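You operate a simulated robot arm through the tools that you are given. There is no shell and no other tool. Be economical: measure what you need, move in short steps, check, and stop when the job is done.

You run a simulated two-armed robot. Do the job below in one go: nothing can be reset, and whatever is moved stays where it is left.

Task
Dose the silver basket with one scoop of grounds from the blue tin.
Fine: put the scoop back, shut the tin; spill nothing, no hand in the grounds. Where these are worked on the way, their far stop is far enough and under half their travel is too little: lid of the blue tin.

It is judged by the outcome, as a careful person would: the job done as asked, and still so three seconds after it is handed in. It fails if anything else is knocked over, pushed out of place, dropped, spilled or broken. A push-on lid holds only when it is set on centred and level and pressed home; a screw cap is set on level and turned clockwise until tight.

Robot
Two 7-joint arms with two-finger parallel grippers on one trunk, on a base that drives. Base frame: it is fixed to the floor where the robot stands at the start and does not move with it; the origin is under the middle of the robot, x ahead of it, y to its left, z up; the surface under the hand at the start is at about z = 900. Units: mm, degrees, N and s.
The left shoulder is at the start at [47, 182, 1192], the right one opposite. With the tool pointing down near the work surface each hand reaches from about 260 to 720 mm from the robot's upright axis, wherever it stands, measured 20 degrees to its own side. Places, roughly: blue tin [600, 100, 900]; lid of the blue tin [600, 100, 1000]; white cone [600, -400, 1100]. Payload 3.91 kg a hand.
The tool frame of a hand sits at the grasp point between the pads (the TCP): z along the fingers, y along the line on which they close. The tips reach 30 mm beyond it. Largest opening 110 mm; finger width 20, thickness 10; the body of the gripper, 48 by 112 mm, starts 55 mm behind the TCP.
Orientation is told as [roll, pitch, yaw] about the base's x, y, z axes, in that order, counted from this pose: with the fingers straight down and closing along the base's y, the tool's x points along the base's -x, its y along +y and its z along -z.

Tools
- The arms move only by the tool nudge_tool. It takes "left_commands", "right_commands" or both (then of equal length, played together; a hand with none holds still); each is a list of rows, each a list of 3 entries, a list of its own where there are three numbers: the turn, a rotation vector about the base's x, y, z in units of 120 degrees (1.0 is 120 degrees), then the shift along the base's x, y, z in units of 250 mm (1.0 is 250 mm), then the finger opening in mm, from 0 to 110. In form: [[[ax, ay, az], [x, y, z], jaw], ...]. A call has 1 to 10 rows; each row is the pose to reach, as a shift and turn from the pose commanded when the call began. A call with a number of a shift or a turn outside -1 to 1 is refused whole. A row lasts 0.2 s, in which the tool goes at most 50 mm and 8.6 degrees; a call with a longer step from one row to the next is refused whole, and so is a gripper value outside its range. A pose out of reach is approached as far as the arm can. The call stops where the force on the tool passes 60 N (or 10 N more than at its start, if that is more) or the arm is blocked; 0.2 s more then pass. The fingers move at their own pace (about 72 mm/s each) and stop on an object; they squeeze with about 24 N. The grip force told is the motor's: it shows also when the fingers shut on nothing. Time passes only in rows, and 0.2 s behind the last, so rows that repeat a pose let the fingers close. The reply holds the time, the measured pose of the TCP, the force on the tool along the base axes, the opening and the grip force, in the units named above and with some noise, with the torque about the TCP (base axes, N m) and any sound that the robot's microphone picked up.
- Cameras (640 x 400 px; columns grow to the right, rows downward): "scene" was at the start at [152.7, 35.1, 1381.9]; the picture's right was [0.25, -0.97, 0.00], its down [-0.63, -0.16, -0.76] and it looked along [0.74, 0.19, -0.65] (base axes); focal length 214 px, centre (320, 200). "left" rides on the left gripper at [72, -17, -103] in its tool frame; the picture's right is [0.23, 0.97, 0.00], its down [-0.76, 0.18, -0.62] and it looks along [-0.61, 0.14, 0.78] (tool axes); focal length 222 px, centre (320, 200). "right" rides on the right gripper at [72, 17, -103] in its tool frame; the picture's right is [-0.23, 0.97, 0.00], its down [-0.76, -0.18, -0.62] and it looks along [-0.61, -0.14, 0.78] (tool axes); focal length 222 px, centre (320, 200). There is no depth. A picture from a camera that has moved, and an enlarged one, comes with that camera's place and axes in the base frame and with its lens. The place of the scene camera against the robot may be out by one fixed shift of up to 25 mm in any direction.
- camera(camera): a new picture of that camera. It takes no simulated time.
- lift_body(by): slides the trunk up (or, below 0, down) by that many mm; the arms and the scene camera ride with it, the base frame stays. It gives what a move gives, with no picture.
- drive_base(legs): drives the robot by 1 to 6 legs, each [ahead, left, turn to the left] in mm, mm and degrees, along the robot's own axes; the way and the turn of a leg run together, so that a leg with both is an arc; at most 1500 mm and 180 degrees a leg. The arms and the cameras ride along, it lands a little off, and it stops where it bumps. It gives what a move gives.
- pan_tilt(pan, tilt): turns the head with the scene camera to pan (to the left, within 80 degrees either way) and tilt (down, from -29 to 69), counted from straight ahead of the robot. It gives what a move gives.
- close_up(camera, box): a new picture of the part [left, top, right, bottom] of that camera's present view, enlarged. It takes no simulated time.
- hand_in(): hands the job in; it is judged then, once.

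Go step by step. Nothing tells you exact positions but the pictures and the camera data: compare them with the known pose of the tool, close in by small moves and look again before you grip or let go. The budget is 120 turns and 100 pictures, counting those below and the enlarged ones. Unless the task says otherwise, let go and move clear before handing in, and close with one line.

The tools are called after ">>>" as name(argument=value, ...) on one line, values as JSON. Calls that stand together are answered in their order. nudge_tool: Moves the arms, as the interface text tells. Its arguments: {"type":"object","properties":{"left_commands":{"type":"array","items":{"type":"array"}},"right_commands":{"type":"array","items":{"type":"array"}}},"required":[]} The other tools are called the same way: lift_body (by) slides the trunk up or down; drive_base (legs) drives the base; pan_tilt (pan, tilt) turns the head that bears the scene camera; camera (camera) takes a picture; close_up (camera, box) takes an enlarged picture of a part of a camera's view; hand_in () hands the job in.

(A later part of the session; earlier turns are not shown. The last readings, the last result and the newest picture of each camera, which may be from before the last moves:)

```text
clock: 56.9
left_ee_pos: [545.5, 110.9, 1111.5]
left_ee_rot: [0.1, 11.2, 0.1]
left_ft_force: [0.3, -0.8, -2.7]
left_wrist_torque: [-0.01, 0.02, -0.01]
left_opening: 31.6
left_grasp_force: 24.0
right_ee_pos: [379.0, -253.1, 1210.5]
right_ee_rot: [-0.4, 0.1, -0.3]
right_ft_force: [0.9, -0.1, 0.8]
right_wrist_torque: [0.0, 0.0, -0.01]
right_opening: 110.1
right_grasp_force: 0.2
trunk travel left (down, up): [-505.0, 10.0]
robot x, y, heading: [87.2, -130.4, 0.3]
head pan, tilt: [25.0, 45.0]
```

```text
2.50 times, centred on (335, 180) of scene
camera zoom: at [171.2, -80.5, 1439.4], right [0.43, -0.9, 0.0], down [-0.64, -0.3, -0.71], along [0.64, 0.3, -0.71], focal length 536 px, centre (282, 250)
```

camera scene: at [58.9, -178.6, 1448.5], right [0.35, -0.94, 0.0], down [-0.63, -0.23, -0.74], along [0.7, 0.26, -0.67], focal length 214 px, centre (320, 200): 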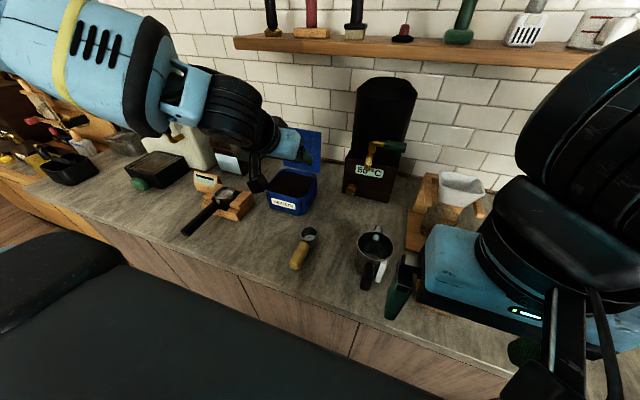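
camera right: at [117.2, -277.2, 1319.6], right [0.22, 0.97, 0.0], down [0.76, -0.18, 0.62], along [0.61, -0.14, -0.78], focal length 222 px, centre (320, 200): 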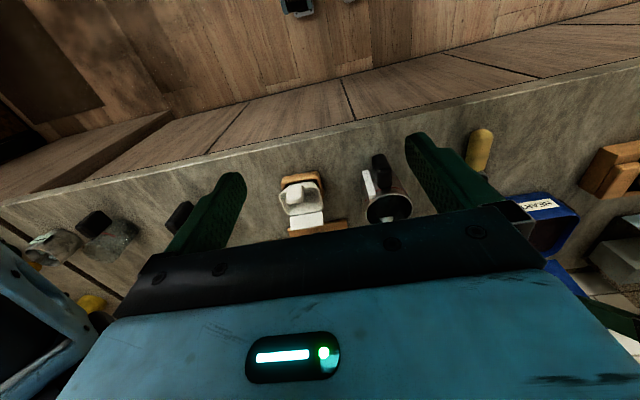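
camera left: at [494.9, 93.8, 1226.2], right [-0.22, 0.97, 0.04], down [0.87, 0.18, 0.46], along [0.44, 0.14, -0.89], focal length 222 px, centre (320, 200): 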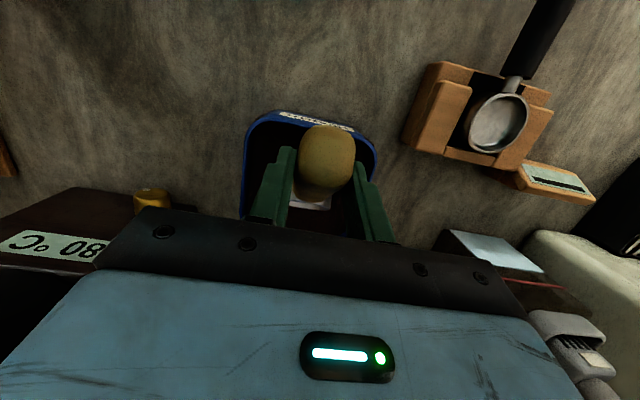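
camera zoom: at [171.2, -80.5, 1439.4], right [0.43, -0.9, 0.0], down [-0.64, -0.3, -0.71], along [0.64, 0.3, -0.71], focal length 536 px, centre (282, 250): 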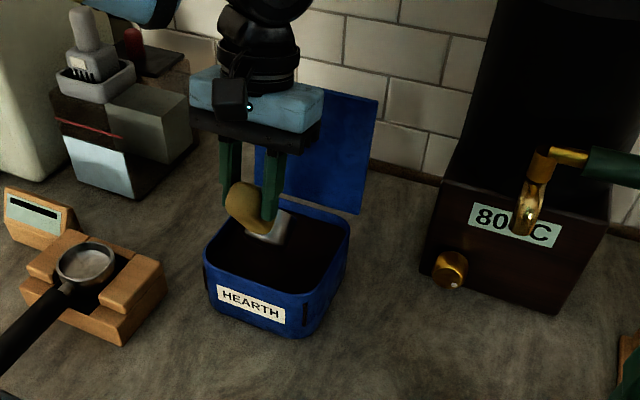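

Aligned over the grounds. I plunge the bowl slowly and check forces.

>>> nudge_tool(left_commands=[[[0, 0, 0], [0, 0, -0.08], 10], [[0, 0, 0], [0, 0, -0.16], 10], [[0, 0, 0], [0, 0, -0.22], 10], [[0, 0, 0], [0, 0, -0.27], 10], [[0, 0, 0], [0, 0, -0.312], 10], [[0, 0, 0], [0, 0, -0.312], 10]])

>>> close_up(camera="scene", box=[270, 100, 400, 260])

```text
clock: 58.3
left_ee_pos: [543.5, 109.8, 1033.5]
left_ee_rot: [0.0, 10.9, 0.0]
left_ft_force: [-4.4, -2.2, 17.1]
left_wrist_torque: [-0.05, -0.43, -0.04]
left_opening: 31.7
left_grasp_force: 23.8
right_ee_pos: [376.5, -252.6, 1209.8]
right_ee_rot: [-0.3, 0.0, -0.3]
right_ft_force: [0.0, -0.1, 0.5]
right_wrist_torque: [0.01, -0.04, -0.02]
right_opening: 109.9
right_grasp_force: 0.1
trunk travel left (down, up): [-505.0, 10.0]
robot x, y, heading: [86.1, -127.9, 0.2]
head pan, tilt: [25.0, 45.0]
```

```text
2.50 times, centred on (335, 180) of scene
camera zoom: at [169.3, -81.5, 1439.5], right [0.43, -0.9, 0.0], down [-0.64, -0.3, -0.71], along [0.64, 0.3, -0.71], focal length 536 px, centre (282, 250)
```

zoom: 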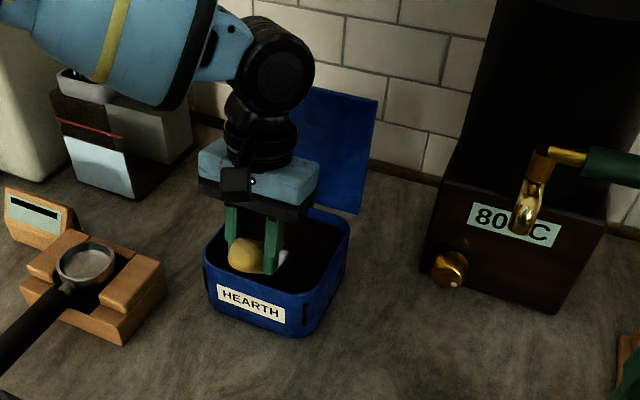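

>>> close_up(camera="left", box=[220, 60, 420, 240])

>>> close_up(camera="scene", box=[305, 170, 365, 240])

```text
2.22 times, centred on (320, 150) of left
camera zoom: at [492.7, 93.1, 1148.9], right [-0.22, 0.97, 0.04], down [0.87, 0.18, 0.47], along [0.45, 0.14, -0.88], focal length 494 px, centre (320, 311)
```

zoom: 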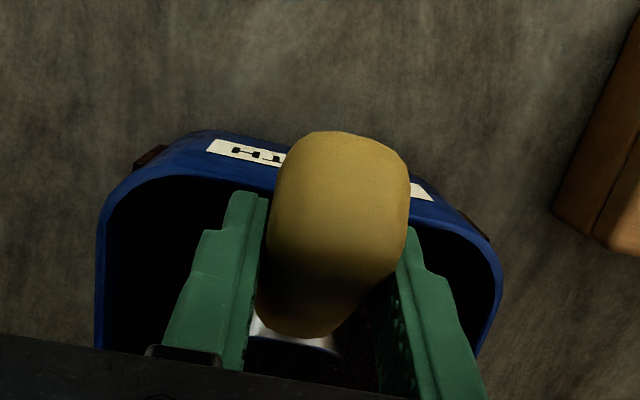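

```text
5.71 times, centred on (335, 205) of scene
camera zoom: at [169.3, -81.5, 1439.5], right [0.43, -0.9, 0.0], down [-0.64, -0.3, -0.71], along [0.64, 0.3, -0.71], focal length 1226 px, centre (234, 171)
```

zoom: 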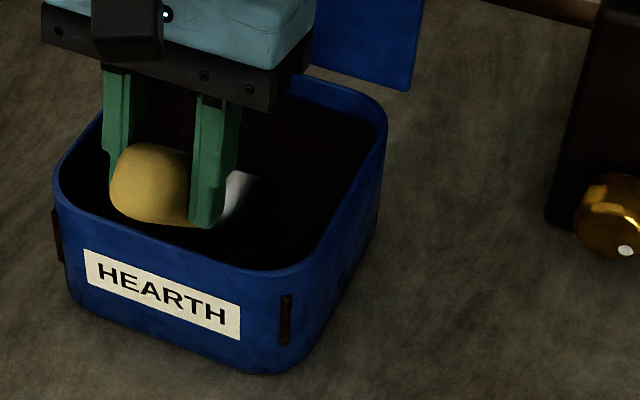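

Forces are modest; the scoop may have pivoted slightly in the grip. I push forward and begin tilting it back, then look again.

>>> nudge_tool(left_commands=[[[0, 0, 0], [0.03, 0, 0], 10], [[0, -0.02, 0], [0.056, 0, -0.004], 10], [[0, -0.05, 0], [0.064, 0, -0.004], 10], [[0, -0.09, 0], [0.056, 0, 0], 10], [[0, -0.125, 0], [0.044, 0, 0.01], 10], [[0, -0.125, 0], [0.044, 0, 0.01], 10]])

>>> close_up(camera="left", box=[220, 60, 420, 240])

>>> close_up(camera="scene", box=[305, 170, 365, 240])

```text
clock: 59.7
left_ee_pos: [556.7, 111.5, 1035.0]
left_ee_rot: [0.0, -3.9, -0.1]
left_ft_force: [-0.1, -0.3, -2.0]
left_wrist_torque: [0.01, 0.1, -0.01]
left_opening: 31.8
left_grasp_force: 23.8
right_ee_pos: [378.8, -252.5, 1210.9]
right_ee_rot: [-0.3, 0.2, -0.3]
right_ft_force: [0.9, 0.4, -0.5]
right_wrist_torque: [-0.03, 0.0, 0.04]
right_opening: 110.0
right_grasp_force: 0.1
trunk travel left (down, up): [-505.0, 10.0]
robot x, y, heading: [83.6, -130.3, 0.3]
head pan, tilt: [25.0, 45.0]
```

```text
2.22 times, centred on (320, 150) of left
camera zoom: at [478.3, 94.4, 1132.6], right [-0.23, 0.97, -0.02], down [0.72, 0.18, 0.67], along [0.66, 0.14, -0.74], focal length 494 px, centre (320, 311)
```

zoom: 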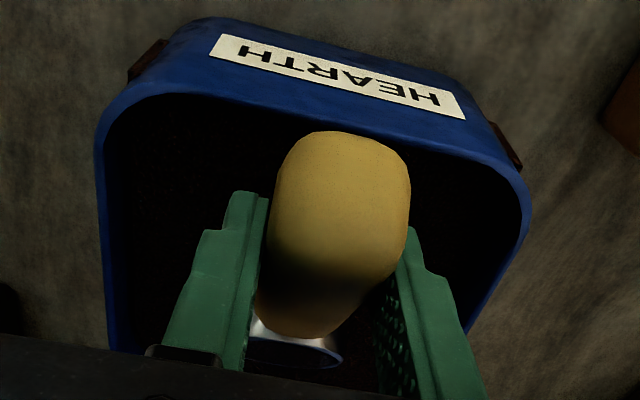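

```text
5.71 times, centred on (335, 205) of scene
camera zoom: at [172.4, -80.4, 1439.2], right [0.43, -0.9, 0.0], down [-0.64, -0.3, -0.71], along [0.64, 0.3, -0.71], focal length 1226 px, centre (234, 171)
```

zoom: 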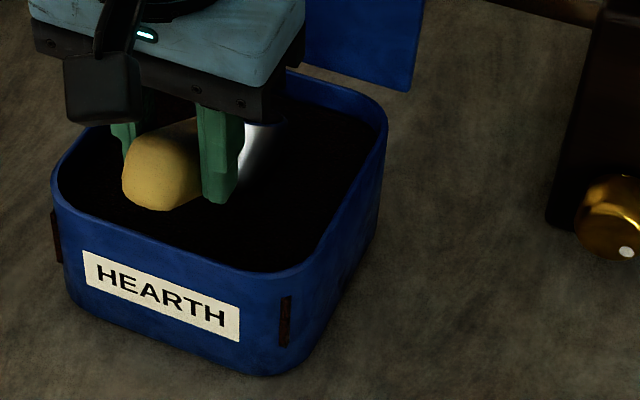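

Force is back to just the scoop's weight, so I lift a little and look inside the bowl.

>>> nudge_tool(left_commands=[[[0, 0, 0], [0, 0, 0.1], 10], [[0, 0, 0], [0, 0, 0.2], 10], [[0, 0, 0], [0, 0, 0.28], 10], [[0, 0, 0], [0, 0, 0.28], 10]])

>>> close_up(camera="scene", box=[290, 110, 390, 240])

>>> close_up(camera="left", box=[220, 60, 420, 240])

```text
clock: 60.7
left_ee_pos: [557.8, 110.9, 1107.0]
left_ee_rot: [0.0, -3.9, 0.0]
left_ft_force: [0.6, 0.2, -2.5]
left_wrist_torque: [-0.02, 0.09, 0.0]
left_opening: 31.7
left_grasp_force: 24.3
right_ee_pos: [379.0, -253.1, 1212.2]
right_ee_rot: [-0.2, 0.1, -0.3]
right_ft_force: [-0.4, 0.2, 0.3]
right_wrist_torque: [0.01, 0.01, 0.01]
right_opening: 110.1
right_grasp_force: 0.1
trunk travel left (down, up): [-505.0, 10.0]
robot x, y, heading: [81.9, -128.6, 0.5]
head pan, tilt: [25.0, 45.0]
```

```text
3.08 times, centred on (340, 175) of scene
camera zoom: at [172.0, -80.4, 1439.2], right [0.43, -0.9, 0.0], down [-0.64, -0.3, -0.71], along [0.64, 0.3, -0.71], focal length 660 px, centre (258, 277)
```

zoom: 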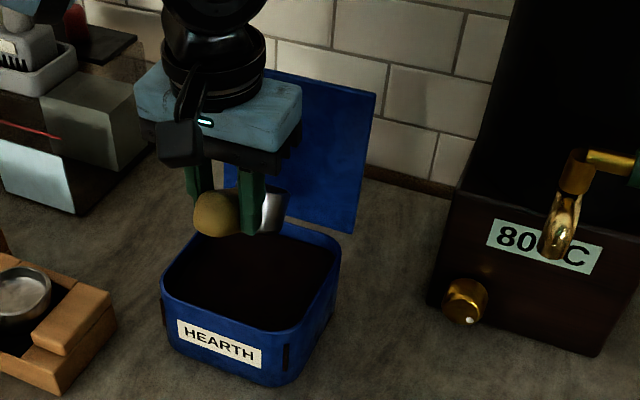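

```text
2.22 times, centred on (320, 150) of left
camera zoom: at [478.4, 93.9, 1203.4], right [-0.23, 0.97, -0.02], down [0.72, 0.18, 0.67], along [0.66, 0.14, -0.74], focal length 494 px, centre (320, 311)
```

zoom: 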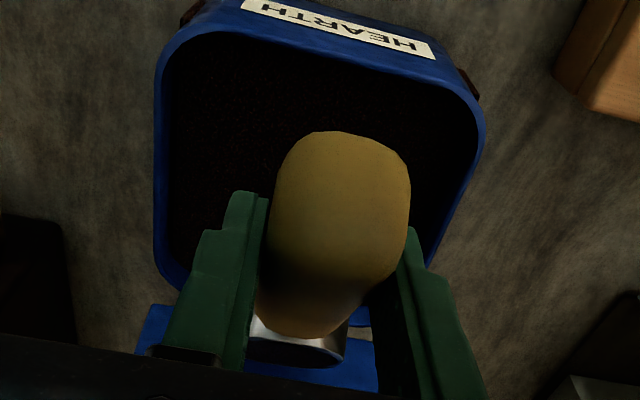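

The bowl is still tilted ~40° above the tin. I level it here over the tin and look at the contents.

>>> nudge_tool(left_commands=[[[0, -0.065, 0], [-0.02, 0, -0.02], 10], [[0, -0.13, 0], [-0.04, 0, -0.05], 10], [[0, -0.195, 0], [-0.06, 0, -0.08], 10], [[0, -0.26, 0], [-0.08, 0, -0.1], 10], [[0, -0.3, 0], [-0.09, 0, -0.1], 10], [[0, -0.3, 0], [-0.09, 0, -0.1], 10]])

>>> close_up(camera="scene", box=[300, 110, 400, 230])

```text
clock: 62.1
left_ee_pos: [533.1, 110.8, 1080.6]
left_ee_rot: [0.0, -40.0, -0.1]
left_ft_force: [0.2, 0.4, -2.2]
left_wrist_torque: [0.01, 0.12, 0.0]
left_opening: 31.7
left_grasp_force: 24.2
right_ee_pos: [379.5, -252.8, 1211.2]
right_ee_rot: [-0.2, 0.0, -0.3]
right_ft_force: [0.0, 0.5, -0.1]
right_wrist_torque: [0.03, -0.01, -0.03]
right_opening: 110.1
right_grasp_force: 0.2
trunk travel left (down, up): [-505.0, 10.0]
robot x, y, heading: [87.2, -128.4, 0.8]
head pan, tilt: [25.0, 45.0]
```

```text
3.33 times, centred on (350, 170) of scene
camera zoom: at [171.8, -80.8, 1439.3], right [0.43, -0.9, 0.0], down [-0.64, -0.3, -0.71], along [0.64, 0.3, -0.71], focal length 715 px, centre (220, 300)
```

zoom: 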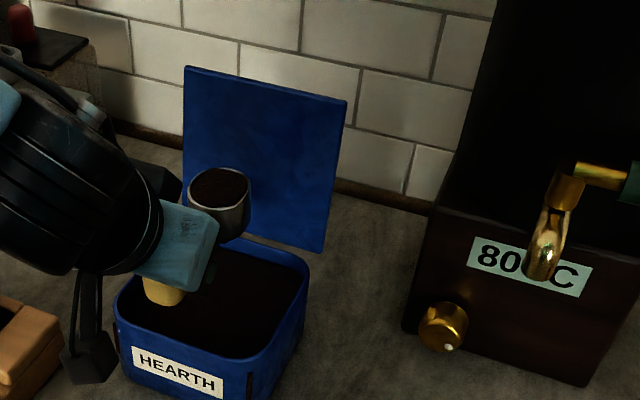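

The bowl is full of grounds. I check its level more closely.

>>> close_up(camera="scene", box=[345, 150, 385, 190])

>>> camera(camera="scene")

>>> camera(camera="left")

```text
10.00 times, centred on (365, 170) of scene
camera zoom: at [171.8, -80.8, 1439.3], right [0.43, -0.9, 0.0], down [-0.64, -0.3, -0.71], along [0.64, 0.3, -0.71], focal length 2145 px, centre (-130, 500)
```

zoom: 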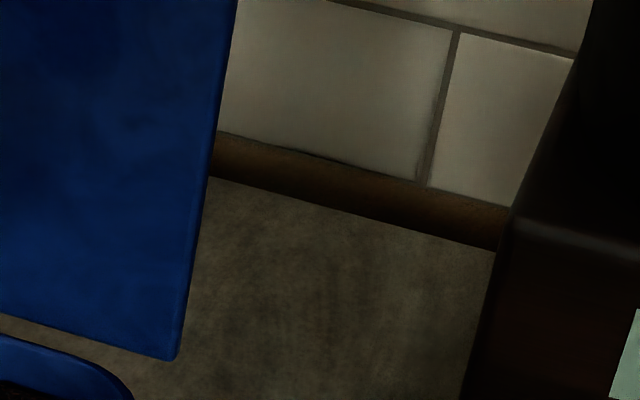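

```text
28 pictures are left
camera scene: at [171.8, -80.8, 1439.3], right [0.43, -0.9, 0.0], down [-0.64, -0.3, -0.71], along [0.64, 0.3, -0.71], focal length 214 px, centre (320, 200)
```

scene: 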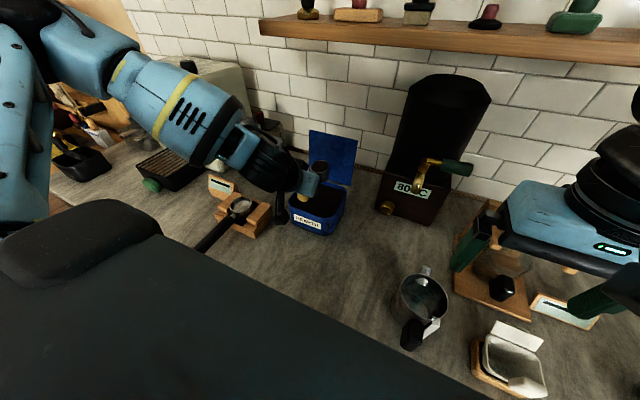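

```text
27 pictures are left
camera left: at [412.7, 93.4, 1112.5], right [-0.17, 0.97, -0.15], down [0.18, 0.18, 0.97], along [0.97, 0.14, -0.21], focal length 222 px, centre (320, 200)
```

left: 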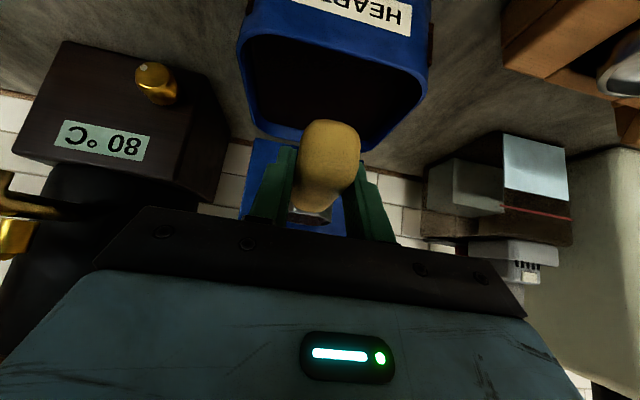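

The scoop is full and level. Before pouring I test with the empty right arm (mirror image) how far it can pitch past vertical.

>>> nudge_tool(right_commands=[[[0, 0.07, 0], [0, -0.1, 0.04], 60], [[0, 0.14, 0], [0, -0.2, 0.08], 60], [[0, 0.21, 0], [0, -0.3, 0.1], 60], [[0, 0.28, 0], [0, -0.4, 0.1], 60], [[0, 0.35, 0], [0, -0.5, 0.1], 60], [[0, 0.42, 0], [0, -0.5, 0.1], 60], [[0, 0.49, 0], [0, -0.5, 0.1], 60], [[0, 0.56, 0], [0, -0.5, 0.1], 60], [[0, 0.63, 0], [0, -0.5, 0.1], 60], [[0, 0.63, 0], [0, -0.5, 0.1], 60]])

```text
clock: 64.3
left_ee_pos: [535.1, 110.8, 1081.2]
left_ee_rot: [0.0, -39.9, 0.0]
left_ft_force: [-0.3, 0.1, -2.3]
left_wrist_torque: [-0.02, 0.12, 0.01]
left_opening: 31.5
left_grasp_force: 24.2
right_ee_pos: [377.8, -370.5, 1241.3]
right_ee_rot: [-0.8, 67.3, -0.6]
right_ft_force: [0.1, -0.4, 0.9]
right_wrist_torque: [0.0, 0.03, -0.03]
right_opening: 60.0
right_grasp_force: 0.0
right hand out of reach, approached as far as the arm can: row 8, 9, 10
trunk travel left (down, up): [-505.0, 10.0]
robot x, y, heading: [86.1, -129.4, 0.5]
head pan, tilt: [25.0, 45.0]
```

The arm can pitch to about +67°, enough to tip the scoop. I raise the scoop slightly, shift the base left, and keep the scoop level.

>>> nudge_tool(left_commands=[[[0, 0, 0], [0, 0, 0.05], 10], [[0, 0, 0], [0, 0, 0.12], 10], [[0, 0, 0], [0, 0, 0.16], 10], [[0, 0, 0], [0, 0, 0.16], 10]], right_commands=[[[0, -0.07, 0], [0, 0, 0], 60], [[0, -0.14, 0], [0, 0, 0], 60], [[0, -0.21, 0], [0, 0, 0], 60], [[0, -0.28, 0], [0, 0, 0], 60]])

>>> drive_base(legs=[[3, 78, 0]])

```text
clock: 65.3
left_ee_pos: [533.7, 111.0, 1120.8]
left_ee_rot: [-0.1, -39.9, -0.1]
left_ft_force: [0.6, -0.4, -1.9]
left_wrist_torque: [0.0, 0.16, -0.03]
left_opening: 31.7
left_grasp_force: 24.0
right_ee_pos: [378.1, -370.8, 1239.6]
right_ee_rot: [-0.5, 33.4, -0.6]
right_ft_force: [0.2, 0.7, 1.4]
right_wrist_torque: [0.06, -0.03, -0.02]
right_opening: 60.0
right_grasp_force: 0.1
trunk travel left (down, up): [-505.0, 10.0]
robot x, y, heading: [90.6, -131.3, 0.6]
head pan, tilt: [25.0, 45.0]
```

```text
clock: 66.7
left_ee_pos: [538.0, 187.7, 1121.4]
left_ee_rot: [0.0, -39.9, 0.0]
left_ft_force: [0.7, -1.1, -2.1]
left_wrist_torque: [0.01, 0.16, 0.0]
left_opening: 31.9
left_grasp_force: 23.8
right_ee_pos: [381.1, -292.9, 1240.5]
right_ee_rot: [-0.4, 33.6, -0.5]
right_ft_force: [0.4, 0.3, 0.8]
right_wrist_torque: [-0.03, 0.02, 0.01]
right_opening: 60.1
right_grasp_force: 0.1
trunk travel left (down, up): [-505.0, 10.0]
robot x, y, heading: [92.5, -48.4, 0.4]
head pan, tilt: [25.0, 45.0]
```

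Now I carry the scoop level over to the basket side, slowly.

>>> nudge_tool(left_commands=[[[0, 0, 0], [-0.05, 0.04, 0], 10], [[0, 0.01, 0], [-0.13, 0.1, 0], 10], [[0, 0.02, 0], [-0.22, 0.16, 0], 10], [[0, 0.03, 0], [-0.31, 0.225, 0], 10], [[0, 0.04, 0], [-0.4, 0.29, 0], 10], [[0, 0.05, 0], [-0.49, 0.355, 0], 10], [[0, 0.055, 0], [-0.57, 0.42, 0], 10], [[0, 0.06, 0], [-0.63, 0.465, -0.02], 10], [[0, 0.06, 0], [-0.672, 0.492, -0.04], 10], [[0, 0.06, 0], [-0.672, 0.492, -0.06], 10]])

>>> camera(camera="scene")

```text
clock: 68.9
left_ee_pos: [420.2, 339.2, 1115.2]
left_ee_rot: [0.0, -32.6, 0.0]
left_ft_force: [-0.2, -0.3, -2.3]
left_wrist_torque: [0.01, 0.12, -0.01]
left_opening: 32.0
left_grasp_force: 24.2
left hand out of reach, approached as far as the arm can: row 4, 5, 6, 7, 8, 9, 10
right_ee_pos: [381.0, -291.9, 1239.0]
right_ee_rot: [-0.5, 33.6, -0.4]
right_ft_force: [1.0, -0.2, -0.1]
right_wrist_torque: [0.0, -0.01, 0.03]
right_opening: 60.1
right_grasp_force: 0.0
trunk travel left (down, up): [-505.0, 10.0]
robot x, y, heading: [92.7, -53.9, 0.4]
head pan, tilt: [25.0, 45.0]
```

```text
26 pictures are left
camera scene: at [174.2, -2.6, 1439.2], right [0.43, -0.9, 0.0], down [-0.64, -0.3, -0.71], along [0.64, 0.3, -0.71], focal length 214 px, centre (320, 200)
```

scene: 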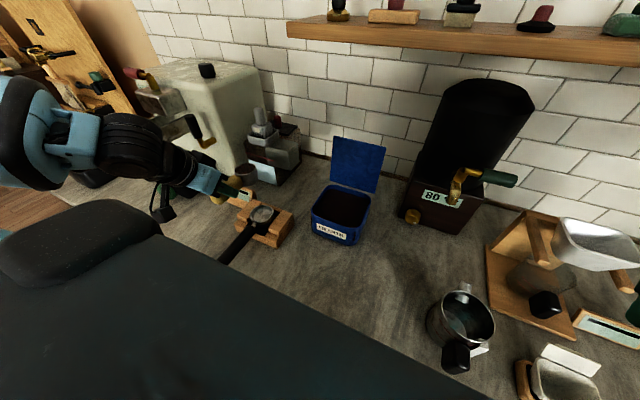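

The reach limit is about the shoulder's distance. I shift the base by (-13,-46) and then fine-place the scoop beside the basket with a slightly steeper hand.

>>> drive_base(legs=[[-13, -46, 0]])

>>> nudge_tool(left_commands=[[[0, 0.035, 0], [-0.03, 0.02, -0.01], 10], [[0, 0.07, 0], [-0.07, 0.04, -0.03], 10], [[0, 0.075, 0], [-0.11, 0.06, -0.05], 10], [[0, 0.075, 0], [-0.14, 0.072, -0.06], 10], [[0, 0.075, 0], [-0.14, 0.072, -0.06], 10]])

>>> camera(camera="left")

>>> close_up(camera="scene", box=[150, 120, 310, 280])

```text
clock: 70.0
left_ee_pos: [405.6, 293.0, 1113.3]
left_ee_rot: [0.0, -32.6, 0.1]
left_ft_force: [-0.8, -0.1, -2.7]
left_wrist_torque: [0.02, 0.12, 0.0]
left_opening: 31.9
left_grasp_force: 23.6
right_ee_pos: [368.2, -337.7, 1240.5]
right_ee_rot: [-0.5, 33.6, -0.4]
right_ft_force: [0.2, -0.3, -0.1]
right_wrist_torque: [0.02, 0.02, -0.01]
right_opening: 60.1
right_grasp_force: 0.1
trunk travel left (down, up): [-505.0, 10.0]
robot x, y, heading: [76.6, -95.2, 0.3]
head pan, tilt: [25.0, 45.0]
```

```text
clock: 71.2
left_ee_pos: [370.5, 312.3, 1099.3]
left_ee_rot: [0.0, -23.6, -0.1]
left_ft_force: [-0.5, -0.2, -2.2]
left_wrist_torque: [0.04, 0.13, -0.01]
left_opening: 32.0
left_grasp_force: 24.0
right_ee_pos: [368.2, -337.9, 1240.1]
right_ee_rot: [-0.5, 33.6, -0.3]
right_ft_force: [0.5, -0.6, 0.5]
right_wrist_torque: [-0.03, 0.0, 0.02]
right_opening: 60.0
right_grasp_force: 0.0
trunk travel left (down, up): [-505.0, 10.0]
robot x, y, heading: [78.3, -96.2, 0.4]
head pan, tilt: [25.0, 45.0]
```

```text
25 pictures are left
camera left: at [263.8, 294.6, 1164.2], right [-0.21, 0.97, -0.09], down [0.45, 0.18, 0.88], along [0.87, 0.14, -0.47], focal length 222 px, centre (320, 200)
```

left: 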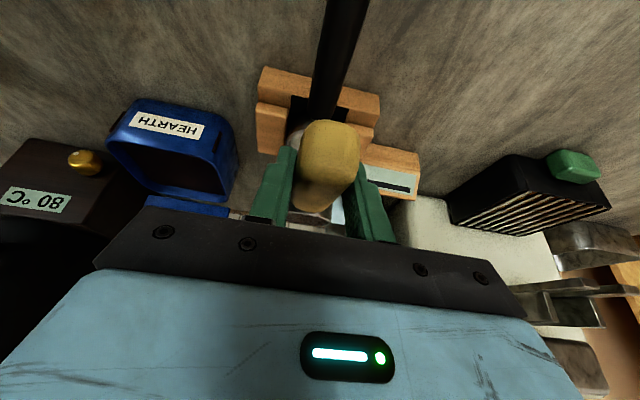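

```text
2.50 times, centred on (230, 200) of scene
camera zoom: at [161.7, -48.3, 1439.2], right [0.43, -0.9, 0.0], down [-0.64, -0.3, -0.71], along [0.64, 0.3, -0.71], focal length 536 px, centre (545, 200)
```

zoom: 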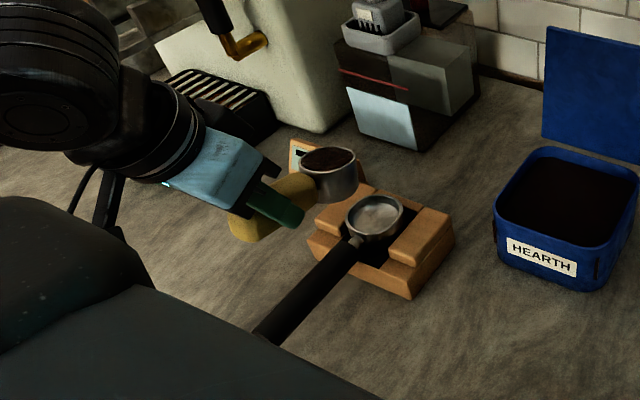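

The scoop is just behind the basket (486,311); the bowl sits ~8 mm left of the hand's axis and about 4° up, so I correct for both. I begin the pour, tilting slowly with the lip kept over the basket's centre.

>>> nudge_tool(left_commands=[[[0, 0, 0], [0, -0.02, -0.02], 10], [[0, 0.033, 0], [0.008, -0.037, -0.045], 10], [[0, 0.067, 0], [0.018, -0.037, -0.053], 10], [[0, 0.1, 0], [0.032, -0.037, -0.059], 10], [[0, 0.133, 0], [0.048, -0.037, -0.049], 10], [[0, 0.15, 0], [0.056, -0.037, -0.043], 10], [[0, 0.15, 0], [0.056, -0.037, -0.043], 10]])

>>> close_up(camera="scene", box=[180, 130, 300, 250])

```text
clock: 72.8
left_ee_pos: [384.8, 303.7, 1088.0]
left_ee_rot: [-0.1, -5.6, -0.1]
left_ft_force: [-0.1, 0.5, -2.8]
left_wrist_torque: [0.01, 0.1, 0.02]
left_opening: 31.8
left_grasp_force: 24.2
right_ee_pos: [368.2, -337.4, 1240.1]
right_ee_rot: [-0.4, 33.6, -0.4]
right_ft_force: [1.3, -0.5, 0.1]
right_wrist_torque: [-0.01, 0.01, 0.01]
right_opening: 60.1
right_grasp_force: 0.0
trunk travel left (down, up): [-505.0, 10.0]
robot x, y, heading: [78.2, -98.1, 0.4]
head pan, tilt: [25.0, 45.0]
```

```text
3.33 times, centred on (240, 190) of scene
camera zoom: at [161.4, -48.2, 1439.3], right [0.43, -0.9, 0.0], down [-0.64, -0.3, -0.71], along [0.64, 0.3, -0.71], focal length 715 px, centre (587, 233)
```

zoom: 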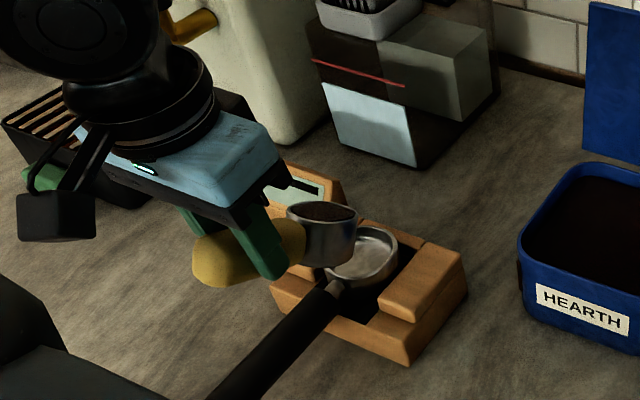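

On target: lip over the basket, nothing spilled. I keep tilting to about 70°.

>>> nudge_tool(left_commands=[[[0, 0.03, 0], [0.018, -0.006, 0.01], 10], [[0, 0.063, 0], [0.038, -0.006, 0.022], 10], [[0, 0.097, 0], [0.06, -0.006, 0.034], 10], [[0, 0.13, 0], [0.084, -0.006, 0.046], 10], [[0, 0.163, 0], [0.11, -0.006, 0.056], 10], [[0, 0.197, 0], [0.136, -0.006, 0.064], 10], [[0, 0.23, 0], [0.164, -0.006, 0.069], 10], [[0, 0.263, 0], [0.194, -0.006, 0.073], 10], [[0, 0.297, 0], [0.224, -0.006, 0.078], 10], [[0, 0.297, 0], [0.224, -0.006, 0.078], 10]])

>>> close_up(camera="scene", box=[180, 130, 300, 250])

```text
clock: 75.0
left_ee_pos: [439.9, 299.6, 1108.2]
left_ee_rot: [-0.1, 30.0, -0.1]
left_ft_force: [1.3, -0.2, -2.1]
left_wrist_torque: [0.01, 0.05, 0.03]
left_opening: 31.6
left_grasp_force: 24.1
right_ee_pos: [367.4, -337.7, 1240.8]
right_ee_rot: [-0.5, 33.7, -0.3]
right_ft_force: [0.0, 0.3, 0.6]
right_wrist_torque: [-0.01, -0.02, 0.0]
right_opening: 59.9
right_grasp_force: 0.0
trunk travel left (down, up): [-505.0, 10.0]
robot x, y, heading: [76.3, -96.1, 0.5]
head pan, tilt: [25.0, 45.0]
```

```text
3.33 times, centred on (240, 190) of scene
camera zoom: at [161.0, -48.1, 1439.3], right [0.43, -0.9, 0.0], down [-0.64, -0.3, -0.71], along [0.64, 0.3, -0.71], focal length 715 px, centre (587, 233)
```

zoom: 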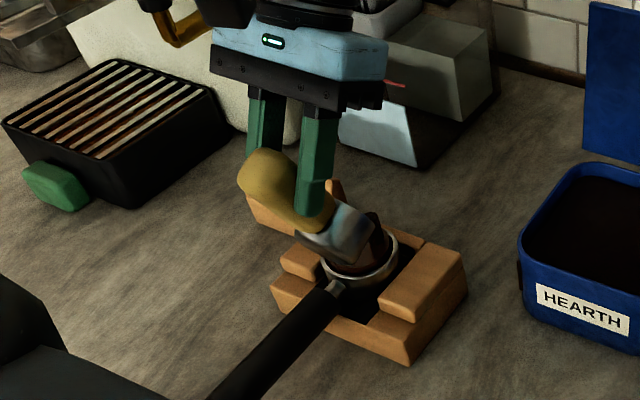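

Grounds are flowing into the basket. I continue the tilt past 90°.

>>> nudge_tool(left_commands=[[[0, 0.033, 0], [0.032, 0, 0.016], 10], [[0, 0.067, 0], [0.064, 0, 0.02], 10], [[0, 0.1, 0], [0.096, 0, 0.022], 10], [[0, 0.133, 0], [0.128, 0, 0.024], 10], [[0, 0.167, 0], [0.162, 0, 0.024], 10], [[0, 0.2, 0], [0.194, 0, 0.024], 10], [[0, 0.233, 0], [0.228, 0, 0.022], 10], [[0, 0.267, 0], [0.262, 0, 0.018], 10], [[0, 0.3, 0], [0.294, 0, 0.012], 10], [[0, 0.3, 0], [0.294, 0, 0.012], 10]])

>>> close_up(camera="scene", box=[180, 130, 300, 250])

```text
clock: 77.2
left_ee_pos: [433.2, 298.2, 1083.3]
left_ee_rot: [0.0, 65.9, -0.1]
left_ft_force: [-0.1, -0.5, -2.4]
left_wrist_torque: [0.02, -0.11, 0.02]
left_opening: 32.0
left_grasp_force: 24.3
left hand out of reach, approached as far as the arm can: row 6, 7, 8, 9, 10
right_ee_pos: [368.6, -338.2, 1239.9]
right_ee_rot: [-0.5, 33.6, -0.5]
right_ft_force: [-0.4, 0.1, -1.2]
right_wrist_torque: [0.0, -0.02, 0.03]
right_opening: 59.9
right_grasp_force: 0.1
trunk travel left (down, up): [-505.0, 10.0]
robot x, y, heading: [78.3, -94.7, 0.4]
head pan, tilt: [25.0, 45.0]
```

```text
3.33 times, centred on (240, 190) of scene
camera zoom: at [161.4, -48.3, 1439.3], right [0.43, -0.9, 0.0], down [-0.64, -0.3, -0.71], along [0.64, 0.3, -0.71], focal length 715 px, centre (587, 233)
```

zoom: 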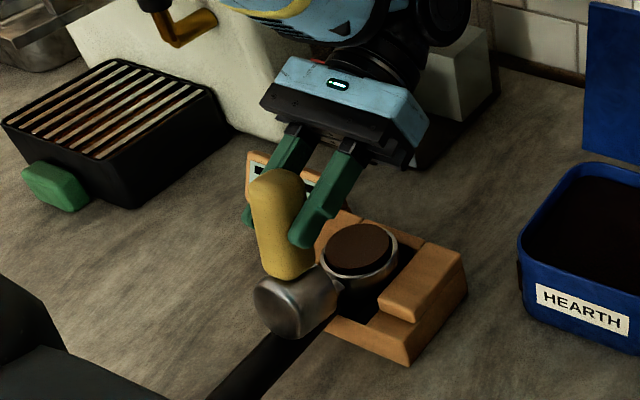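

The basket is filled; the arm drifted back at its limit at the end with the scoop already emptied. I raise straight up, then rotate the scoop back.

>>> nudge_tool(left_commands=[[[0, 0, 0], [0, 0, 0.12], 10], [[0, -0.04, 0], [0, 0, 0.24], 10], [[0, -0.1, 0], [0, 0, 0.3], 10], [[0, -0.17, 0], [0, 0, 0.3], 10], [[0, -0.24, 0], [0, 0, 0.3], 10], [[0, -0.31, 0], [0, 0, 0.3], 10], [[0, -0.38, 0], [0, 0, 0.3], 10], [[0, -0.45, 0], [0, 0, 0.3], 10], [[0, -0.52, 0], [0, 0, 0.3], 10], [[0, -0.55, 0], [0, 0, 0.3], 10]])

>>> close_up(camera="scene", box=[170, 130, 310, 290])

```text
clock: 79.4
left_ee_pos: [433.6, 297.4, 1158.3]
left_ee_rot: [0.0, -0.1, 0.0]
left_ft_force: [0.0, 0.1, -1.9]
left_wrist_torque: [0.0, 0.06, -0.01]
left_opening: 31.9
left_grasp_force: 24.1
left hand out of reach, approached as far as the arm can: row 1
right_ee_pos: [367.5, -338.1, 1239.4]
right_ee_rot: [-0.6, 33.6, -0.4]
right_ft_force: [-0.2, 0.2, 0.2]
right_wrist_torque: [0.01, -0.01, 0.02]
right_opening: 60.0
right_grasp_force: 0.0
trunk travel left (down, up): [-505.0, 10.0]
robot x, y, heading: [78.3, -99.7, 0.2]
head pan, tilt: [25.0, 45.0]
```

```text
2.50 times, centred on (240, 210) of scene
camera zoom: at [161.5, -48.3, 1439.3], right [0.43, -0.9, 0.0], down [-0.64, -0.3, -0.71], along [0.64, 0.3, -0.71], focal length 536 px, centre (520, 175)
```

zoom: 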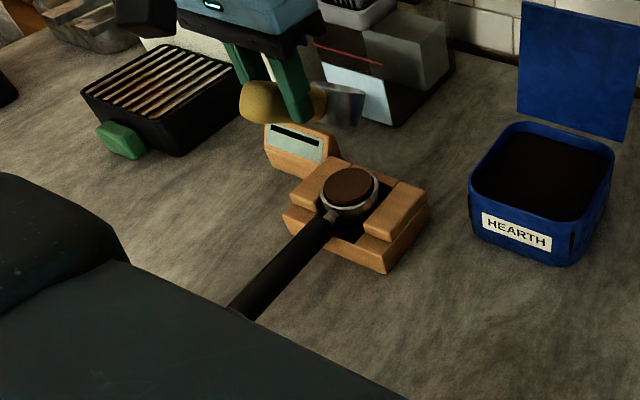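

The basket is neatly dosed with no spill seen. I drive back toward the scoop's place with extra margin.

>>> drive_base(legs=[[-173, -177, 0]])

>>> nudge_tool(left_commands=[[[0, -0.06, 0], [0.08, -0.1, 0], 10], [[0, -0.12, 0], [0.16, -0.2, 0], 10], [[0, -0.18, 0], [0.24, -0.3, 0], 10], [[0, -0.24, 0], [0.32, -0.4, 0], 10], [[0, -0.3, 0], [0.384, -0.5, -0.1], 10], [[0, -0.333, 0], [0.384, -0.54, -0.25], 10], [[0, -0.333, 0], [0.384, -0.54, -0.4], 10], [[0, -0.333, 0], [0.384, -0.54, -0.5], 10], [[0, -0.333, 0], [0.384, -0.54, -0.5], 10]])

```text
clock: 81.6
left_ee_pos: [261.9, 119.9, 1159.2]
left_ee_rot: [0.0, 0.0, 0.0]
left_ft_force: [-0.1, -0.9, -2.6]
left_wrist_torque: [0.01, 0.05, -0.01]
left_opening: 32.1
left_grasp_force: 23.7
right_ee_pos: [196.6, -514.5, 1240.4]
right_ee_rot: [-0.5, 33.5, -0.4]
right_ft_force: [0.3, -0.1, -0.9]
right_wrist_torque: [-0.02, -0.02, -0.02]
right_opening: 59.9
right_grasp_force: 0.0
trunk travel left (down, up): [-505.0, 10.0]
robot x, y, heading: [-95.4, -273.3, 0.2]
head pan, tilt: [25.0, 45.0]
```

```text
clock: 83.6
left_ee_pos: [357.6, -16.4, 1034.0]
left_ee_rot: [-0.1, -40.1, 0.1]
left_ft_force: [0.3, -0.4, -2.9]
left_wrist_torque: [-0.01, 0.08, 0.03]
left_opening: 31.8
left_grasp_force: 24.0
right_ee_pos: [195.5, -516.1, 1240.3]
right_ee_rot: [-0.5, 33.6, -0.3]
right_ft_force: [0.3, 0.3, -0.3]
right_wrist_torque: [0.03, -0.01, 0.0]
right_opening: 59.8
right_grasp_force: 0.0
trunk travel left (down, up): [-505.0, 10.0]
robot x, y, heading: [-96.5, -274.8, 0.5]
head pan, tilt: [25.0, 45.0]
```

Over the spot at z 1034. I check the scoop's level before lowering.

>>> camera(camera="scene")

>>> close_up(camera="left", box=[220, 60, 420, 240])

```text
19 pictures are left
camera scene: at [-10.9, -226.3, 1439.3], right [0.43, -0.9, 0.0], down [-0.64, -0.3, -0.71], along [0.64, 0.3, -0.71], focal length 214 px, centre (320, 200)
```

scene: 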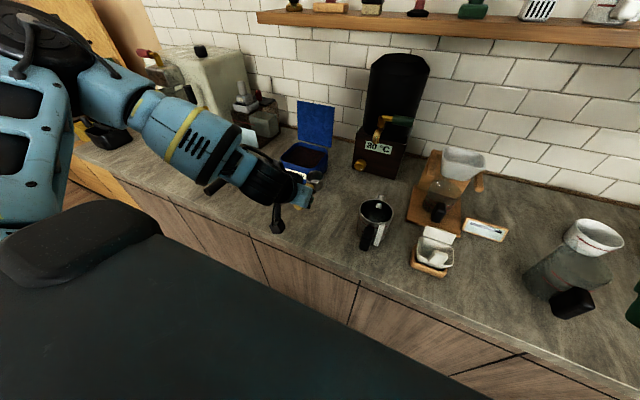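

```text
2.22 times, centred on (320, 150) of left
camera zoom: at [235.6, -32.5, 1066.5], right [-0.17, 0.97, -0.15], down [0.18, 0.18, 0.97], along [0.97, 0.14, -0.21], focal length 494 px, centre (320, 311)
```

zoom: 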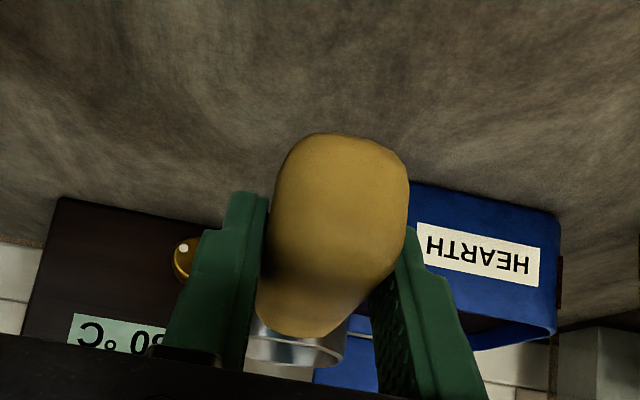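

The scoop looks level. I lower toward the counter.

>>> nudge_tool(left_commands=[[[0, 0, 0], [-0.008, -0.008, -0.12], 10], [[0, 0, 0], [-0.008, -0.008, -0.24], 10], [[0, 0, 0], [-0.008, -0.008, -0.32], 10], [[0, 0, 0], [-0.008, -0.008, -0.355], 10], [[0, 0, 0], [-0.008, -0.008, -0.355], 10]])

>>> close_up(camera="left", box=[160, 40, 480, 240])

```text
clock: 84.8
left_ee_pos: [355.4, -18.3, 946.0]
left_ee_rot: [0.1, -40.0, 0.0]
left_ft_force: [-0.5, 1.1, -2.7]
left_wrist_torque: [0.04, 0.14, -0.01]
left_opening: 31.7
left_grasp_force: 24.0
right_ee_pos: [195.8, -515.5, 1240.6]
right_ee_rot: [-0.5, 33.6, -0.3]
right_ft_force: [-0.3, 0.3, 0.8]
right_wrist_torque: [-0.03, -0.01, 0.0]
right_opening: 59.9
right_grasp_force: 0.1
trunk travel left (down, up): [-505.0, 10.0]
robot x, y, heading: [-93.8, -271.7, 0.4]
head pan, tilt: [25.0, 45.0]
```

```text
2.00 times, centred on (320, 140) of left
camera zoom: at [234.1, -34.7, 977.3], right [-0.17, 0.97, -0.15], down [0.18, 0.18, 0.97], along [0.97, 0.14, -0.21], focal length 444 px, centre (320, 320)
```

zoom: 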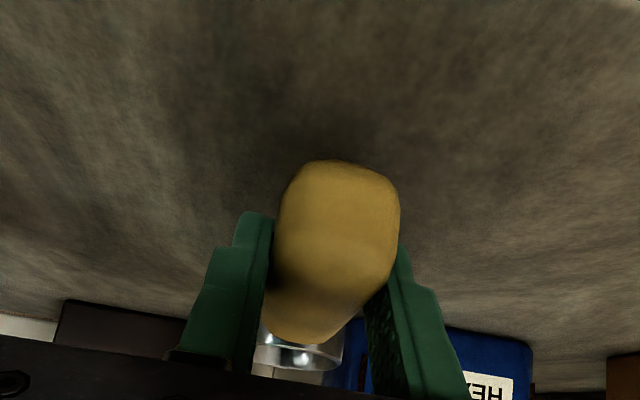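

Still free at z 946. I go down in millimetre steps watching the force.

>>> nudge_tool(left_commands=[[[0, 0, 0], [0, 0, -0.008], 10], [[0, 0, 0], [0, 0, -0.016], 10], [[0, 0, 0], [0, 0, -0.024], 10], [[0, 0, 0], [0, 0, -0.024], 10]])

```text
clock: 85.8
left_ee_pos: [355.7, -17.5, 940.1]
left_ee_rot: [0.0, -39.9, 0.0]
left_ft_force: [0.2, 0.0, -1.3]
left_wrist_torque: [0.0, 0.15, -0.02]
left_opening: 31.6
left_grasp_force: 23.3
right_ee_pos: [195.5, -515.2, 1240.0]
right_ee_rot: [-0.5, 33.6, -0.3]
right_ft_force: [-0.4, -0.6, 0.1]
right_wrist_torque: [-0.03, 0.01, -0.01]
right_opening: 59.9
right_grasp_force: 0.0
trunk travel left (down, up): [-505.0, 10.0]
robot x, y, heading: [-93.5, -272.2, 0.7]
head pan, tilt: [25.0, 45.0]
```

>>> nudge_tool(left_commands=[[[0, 0, 0], [0, 0, -0.006], 10], [[0, 0, 0], [0, 0, -0.012], 10], [[0, 0, 0], [0, 0, -0.012], 10]])

```text
clock: 86.6
left_ee_pos: [355.3, -17.4, 936.2]
left_ee_rot: [0.0, -39.8, 0.0]
left_ft_force: [-0.1, -0.3, -2.5]
left_wrist_torque: [0.02, 0.15, -0.03]
left_opening: 31.5
left_grasp_force: 24.0
right_ee_pos: [196.3, -515.7, 1240.5]
right_ee_rot: [-0.5, 33.6, -0.3]
right_ft_force: [-0.4, -0.6, 0.0]
right_wrist_torque: [0.01, 0.03, 0.02]
right_opening: 60.0
right_grasp_force: 0.1
trunk travel left (down, up): [-505.0, 10.0]
robot x, y, heading: [-95.9, -274.5, 0.6]
head pan, tilt: [25.0, 45.0]
```

>>> nudge_tool(left_commands=[[[0, 0, 0], [0, 0, -0.005], 10], [[0, 0, 0], [0, 0, -0.01], 10], [[0, 0, 0], [0, 0, -0.01], 10]])

>>> close_up(camera="scene", box=[240, 160, 360, 260])

```text
clock: 87.4
left_ee_pos: [354.1, -17.4, 934.5]
left_ee_rot: [-0.1, -39.8, 0.0]
left_ft_force: [-0.9, 0.1, -1.3]
left_wrist_torque: [0.02, 0.21, 0.0]
left_opening: 31.7
left_grasp_force: 23.7
right_ee_pos: [195.7, -515.8, 1240.6]
right_ee_rot: [-0.4, 33.7, -0.3]
right_ft_force: [0.3, 0.9, -0.5]
right_wrist_torque: [0.0, -0.03, 0.0]
right_opening: 60.0
right_grasp_force: 0.1
trunk travel left (down, up): [-505.0, 10.0]
robot x, y, heading: [-95.5, -278.1, 0.5]
head pan, tilt: [25.0, 45.0]
```

```text
4.00 times, centred on (300, 210) of scene
camera zoom: at [-10.6, -226.2, 1439.3], right [0.43, -0.9, 0.0], down [-0.64, -0.3, -0.71], along [0.64, 0.3, -0.71], focal length 858 px, centre (400, 160)
```

zoom: 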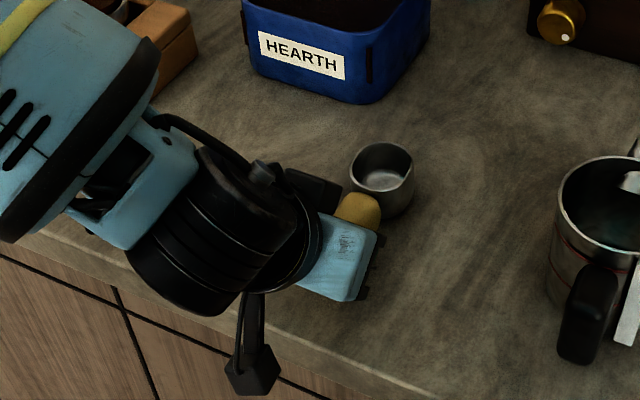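

>>> nudge_tool(left_commands=[[[0, 0, 0], [0.004, 0, -0.006], 10], [[0, 0, 0], [0.004, 0, -0.012], 10], [[0, 0, 0], [0.004, 0, -0.012], 10]])

>>> close_up(camera="left", box=[220, 60, 420, 240])

```text
clock: 88.2
left_ee_pos: [356.4, -16.9, 931.9]
left_ee_rot: [0.0, -40.2, 0.0]
left_ft_force: [-3.0, 3.4, 15.8]
left_wrist_torque: [0.06, 0.48, -0.02]
left_opening: 31.9
left_grasp_force: 23.6
right_ee_pos: [195.5, -515.8, 1241.3]
right_ee_rot: [-0.5, 33.5, -0.3]
right_ft_force: [-0.8, 0.1, 0.2]
right_wrist_torque: [0.0, 0.02, 0.04]
right_opening: 59.9
right_grasp_force: 0.0
trunk travel left (down, up): [-505.0, 10.0]
robot x, y, heading: [-93.8, -274.7, 0.4]
head pan, tilt: [25.0, 45.0]
```

```text
2.22 times, centred on (320, 150) of left
camera zoom: at [234.7, -34.4, 964.0], right [-0.17, 0.97, -0.15], down [0.18, 0.18, 0.97], along [0.97, 0.14, -0.21], focal length 494 px, centre (320, 311)
```

zoom: 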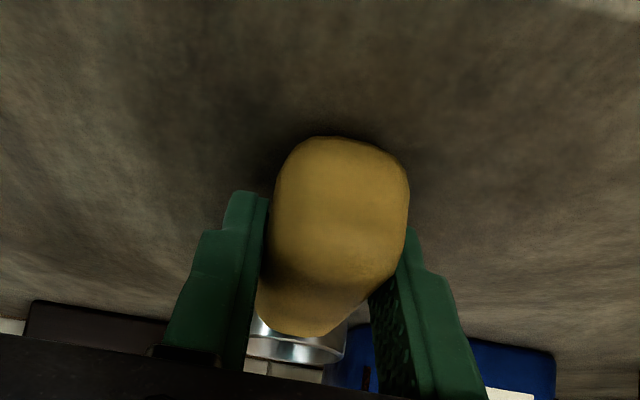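

Contact is at the handle's rear, so the bowl is pitched up in the grip. I raise 8 mm and tilt the hand 10° bowl-down, then feel again.

>>> nudge_tool(left_commands=[[[0, 0, 0], [0, 0, 0.032], 10], [[0, 0.04, 0], [0, 0, 0.036], 10], [[0, 0.083, 0], [0, 0, 0.036], 10], [[0, 0.083, 0], [0, 0, 0.036], 10]])

>>> nudge_tool(left_commands=[[[0, 0, 0], [0, 0, -0.008], 10], [[0, 0, 0], [0, 0, -0.016], 10], [[0, 0, 0], [0, 0, -0.016], 10]])

>>> close_up(camera="scene", box=[270, 170, 360, 240])

```text
clock: 89.2
left_ee_pos: [356.3, -17.6, 939.6]
left_ee_rot: [0.0, -30.1, 0.0]
left_ft_force: [2.5, 0.8, 4.9]
left_wrist_torque: [0.08, -0.84, 0.07]
left_opening: 31.9
left_grasp_force: 23.7
right_ee_pos: [195.0, -515.1, 1241.9]
right_ee_rot: [-0.6, 33.6, -0.3]
right_ft_force: [-0.2, -0.5, 0.4]
right_wrist_torque: [0.01, 0.01, -0.04]
right_opening: 60.0
right_grasp_force: 0.1
trunk travel left (down, up): [-505.0, 10.0]
robot x, y, heading: [-94.2, -274.5, 0.5]
head pan, tilt: [25.0, 45.0]
```

```text
clock: 90.0
left_ee_pos: [355.2, -17.2, 935.5]
left_ee_rot: [0.0, -30.1, -0.1]
left_ft_force: [-1.1, -0.2, 5.8]
left_wrist_torque: [0.07, -0.67, -0.01]
left_opening: 31.9
left_grasp_force: 23.7
right_ee_pos: [194.9, -515.8, 1240.3]
right_ee_rot: [-0.4, 33.6, -0.3]
right_ft_force: [-0.3, -0.1, -0.8]
right_wrist_torque: [0.01, 0.04, -0.01]
right_opening: 60.0
right_grasp_force: 0.0
trunk travel left (down, up): [-505.0, 10.0]
robot x, y, heading: [-94.1, -276.1, 0.4]
head pan, tilt: [25.0, 45.0]
```

```text
5.71 times, centred on (315, 205) of scene
camera zoom: at [-11.4, -226.4, 1439.3], right [0.43, -0.9, 0.0], down [-0.64, -0.3, -0.71], along [0.64, 0.3, -0.71], focal length 1226 px, centre (349, 171)
```

zoom: 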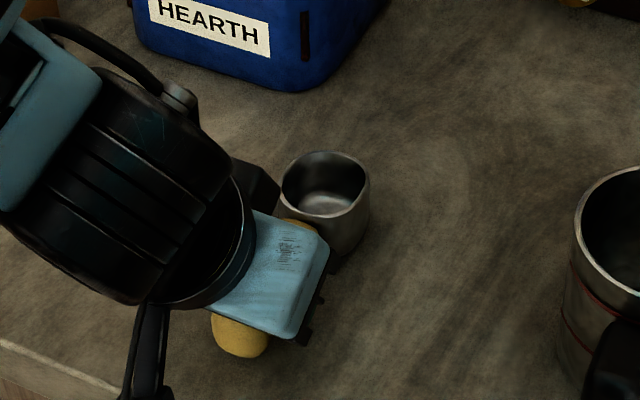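

The bowl now stands on the counter with the handle nearly level. I ease up 2 mm and release.

>>> nudge_tool(left_commands=[[[0, 0, 0], [0, 0, 0.006], 20], [[0, 0, 0], [0, 0, 0.008], 33], [[0, 0, 0], [0, 0, 0.008], 38], [[0, 0, 0], [0, 0, 0.008], 50], [[0, 0, 0], [0, 0, 0.008], 70], [[0, 0, 0], [0, 0, 0.008], 70]])

>>> close_up(camera="left", box=[160, 40, 480, 240])

```text
clock: 91.4
left_ee_pos: [356.0, -17.4, 937.2]
left_ee_rot: [0.0, -30.0, 0.0]
left_ft_force: [0.3, 0.2, 0.1]
left_wrist_torque: [0.02, 0.01, -0.01]
left_opening: 69.8
left_grasp_force: 0.0
right_ee_pos: [196.3, -515.8, 1240.8]
right_ee_rot: [-0.4, 33.6, -0.3]
right_ft_force: [0.4, 0.5, 0.5]
right_wrist_torque: [0.01, 0.03, 0.0]
right_opening: 60.1
right_grasp_force: 0.1
trunk travel left (down, up): [-505.0, 10.0]
robot x, y, heading: [-92.3, -274.8, 0.3]
head pan, tilt: [25.0, 45.0]
```

```text
2.00 times, centred on (320, 140) of left
camera zoom: at [242.5, -34.3, 990.2], right [-0.2, 0.97, -0.11], down [0.35, 0.18, 0.92], along [0.92, 0.14, -0.37], focal length 444 px, centre (320, 320)
```

zoom: 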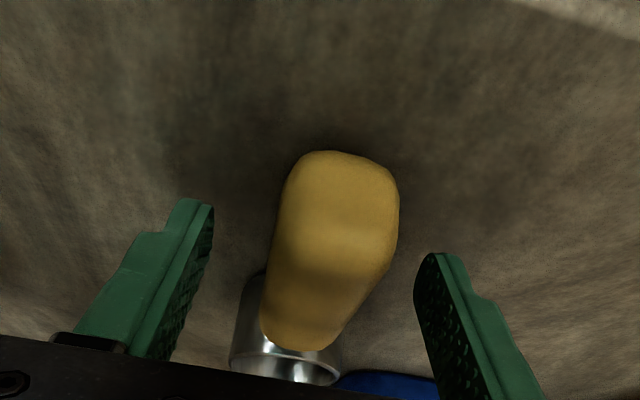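

The scoop stands back in its place. I raise the hand clear and drive toward the tin to close the lid.

>>> nudge_tool(left_commands=[[[0, 0, 0], [-0.02, 0, 0.04], 80], [[0, 0, 0], [-0.03, 0, 0.12], 80], [[0, 0, 0], [-0.03, 0, 0.3], 80], [[0, 0, 0], [-0.03, 0, 0.48], 60], [[0, 0, 0], [0, 0, 0.66], 40], [[0, 0, 0], [0, 0, 0.84], 10], [[0, 0, 0], [0, 0, 1.0], 5], [[0, 0.04, 0], [0, 0, 1.0], 5]])

>>> drive_base(legs=[[304, 145, 0]])

>>> camera(camera="scene")

```text
clock: 93.2
left_ee_pos: [356.0, -17.3, 1188.3]
left_ee_rot: [0.0, -25.1, -0.1]
left_ft_force: [-0.5, 0.2, 0.1]
left_wrist_torque: [-0.02, 0.01, 0.01]
left_opening: 5.2
left_grasp_force: 0.1
right_ee_pos: [197.0, -516.6, 1239.9]
right_ee_rot: [-0.5, 33.6, -0.3]
right_ft_force: [0.7, 0.4, -0.2]
right_wrist_torque: [-0.02, 0.01, -0.02]
right_opening: 59.9
right_grasp_force: 0.1
trunk travel left (down, up): [-505.0, 10.0]
robot x, y, heading: [-98.0, -277.6, 0.3]
head pan, tilt: [25.0, 45.0]
```

```text
clock: 95.3
left_ee_pos: [653.2, 129.5, 1187.3]
left_ee_rot: [0.1, -25.2, 0.2]
left_ft_force: [0.0, 0.2, -0.4]
left_wrist_torque: [0.03, -0.01, 0.01]
left_opening: 4.8
left_grasp_force: 0.0
right_ee_pos: [493.5, -367.5, 1240.6]
right_ee_rot: [-0.6, 33.7, -0.2]
right_ft_force: [-0.3, 0.1, -0.4]
right_wrist_torque: [0.04, -0.01, 0.01]
right_opening: 60.0
right_grasp_force: 0.0
trunk travel left (down, up): [-505.0, 10.0]
robot x, y, heading: [203.2, -127.5, 0.5]
head pan, tilt: [25.0, 45.0]
```

```text
12 pictures are left
camera scene: at [286.3, -78.7, 1439.4], right [0.43, -0.9, 0.0], down [-0.64, -0.3, -0.71], along [0.64, 0.3, -0.71], focal length 214 px, centre (320, 200)
```

scene: 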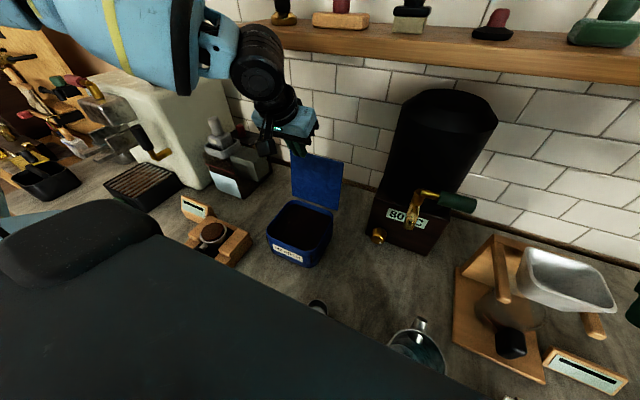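

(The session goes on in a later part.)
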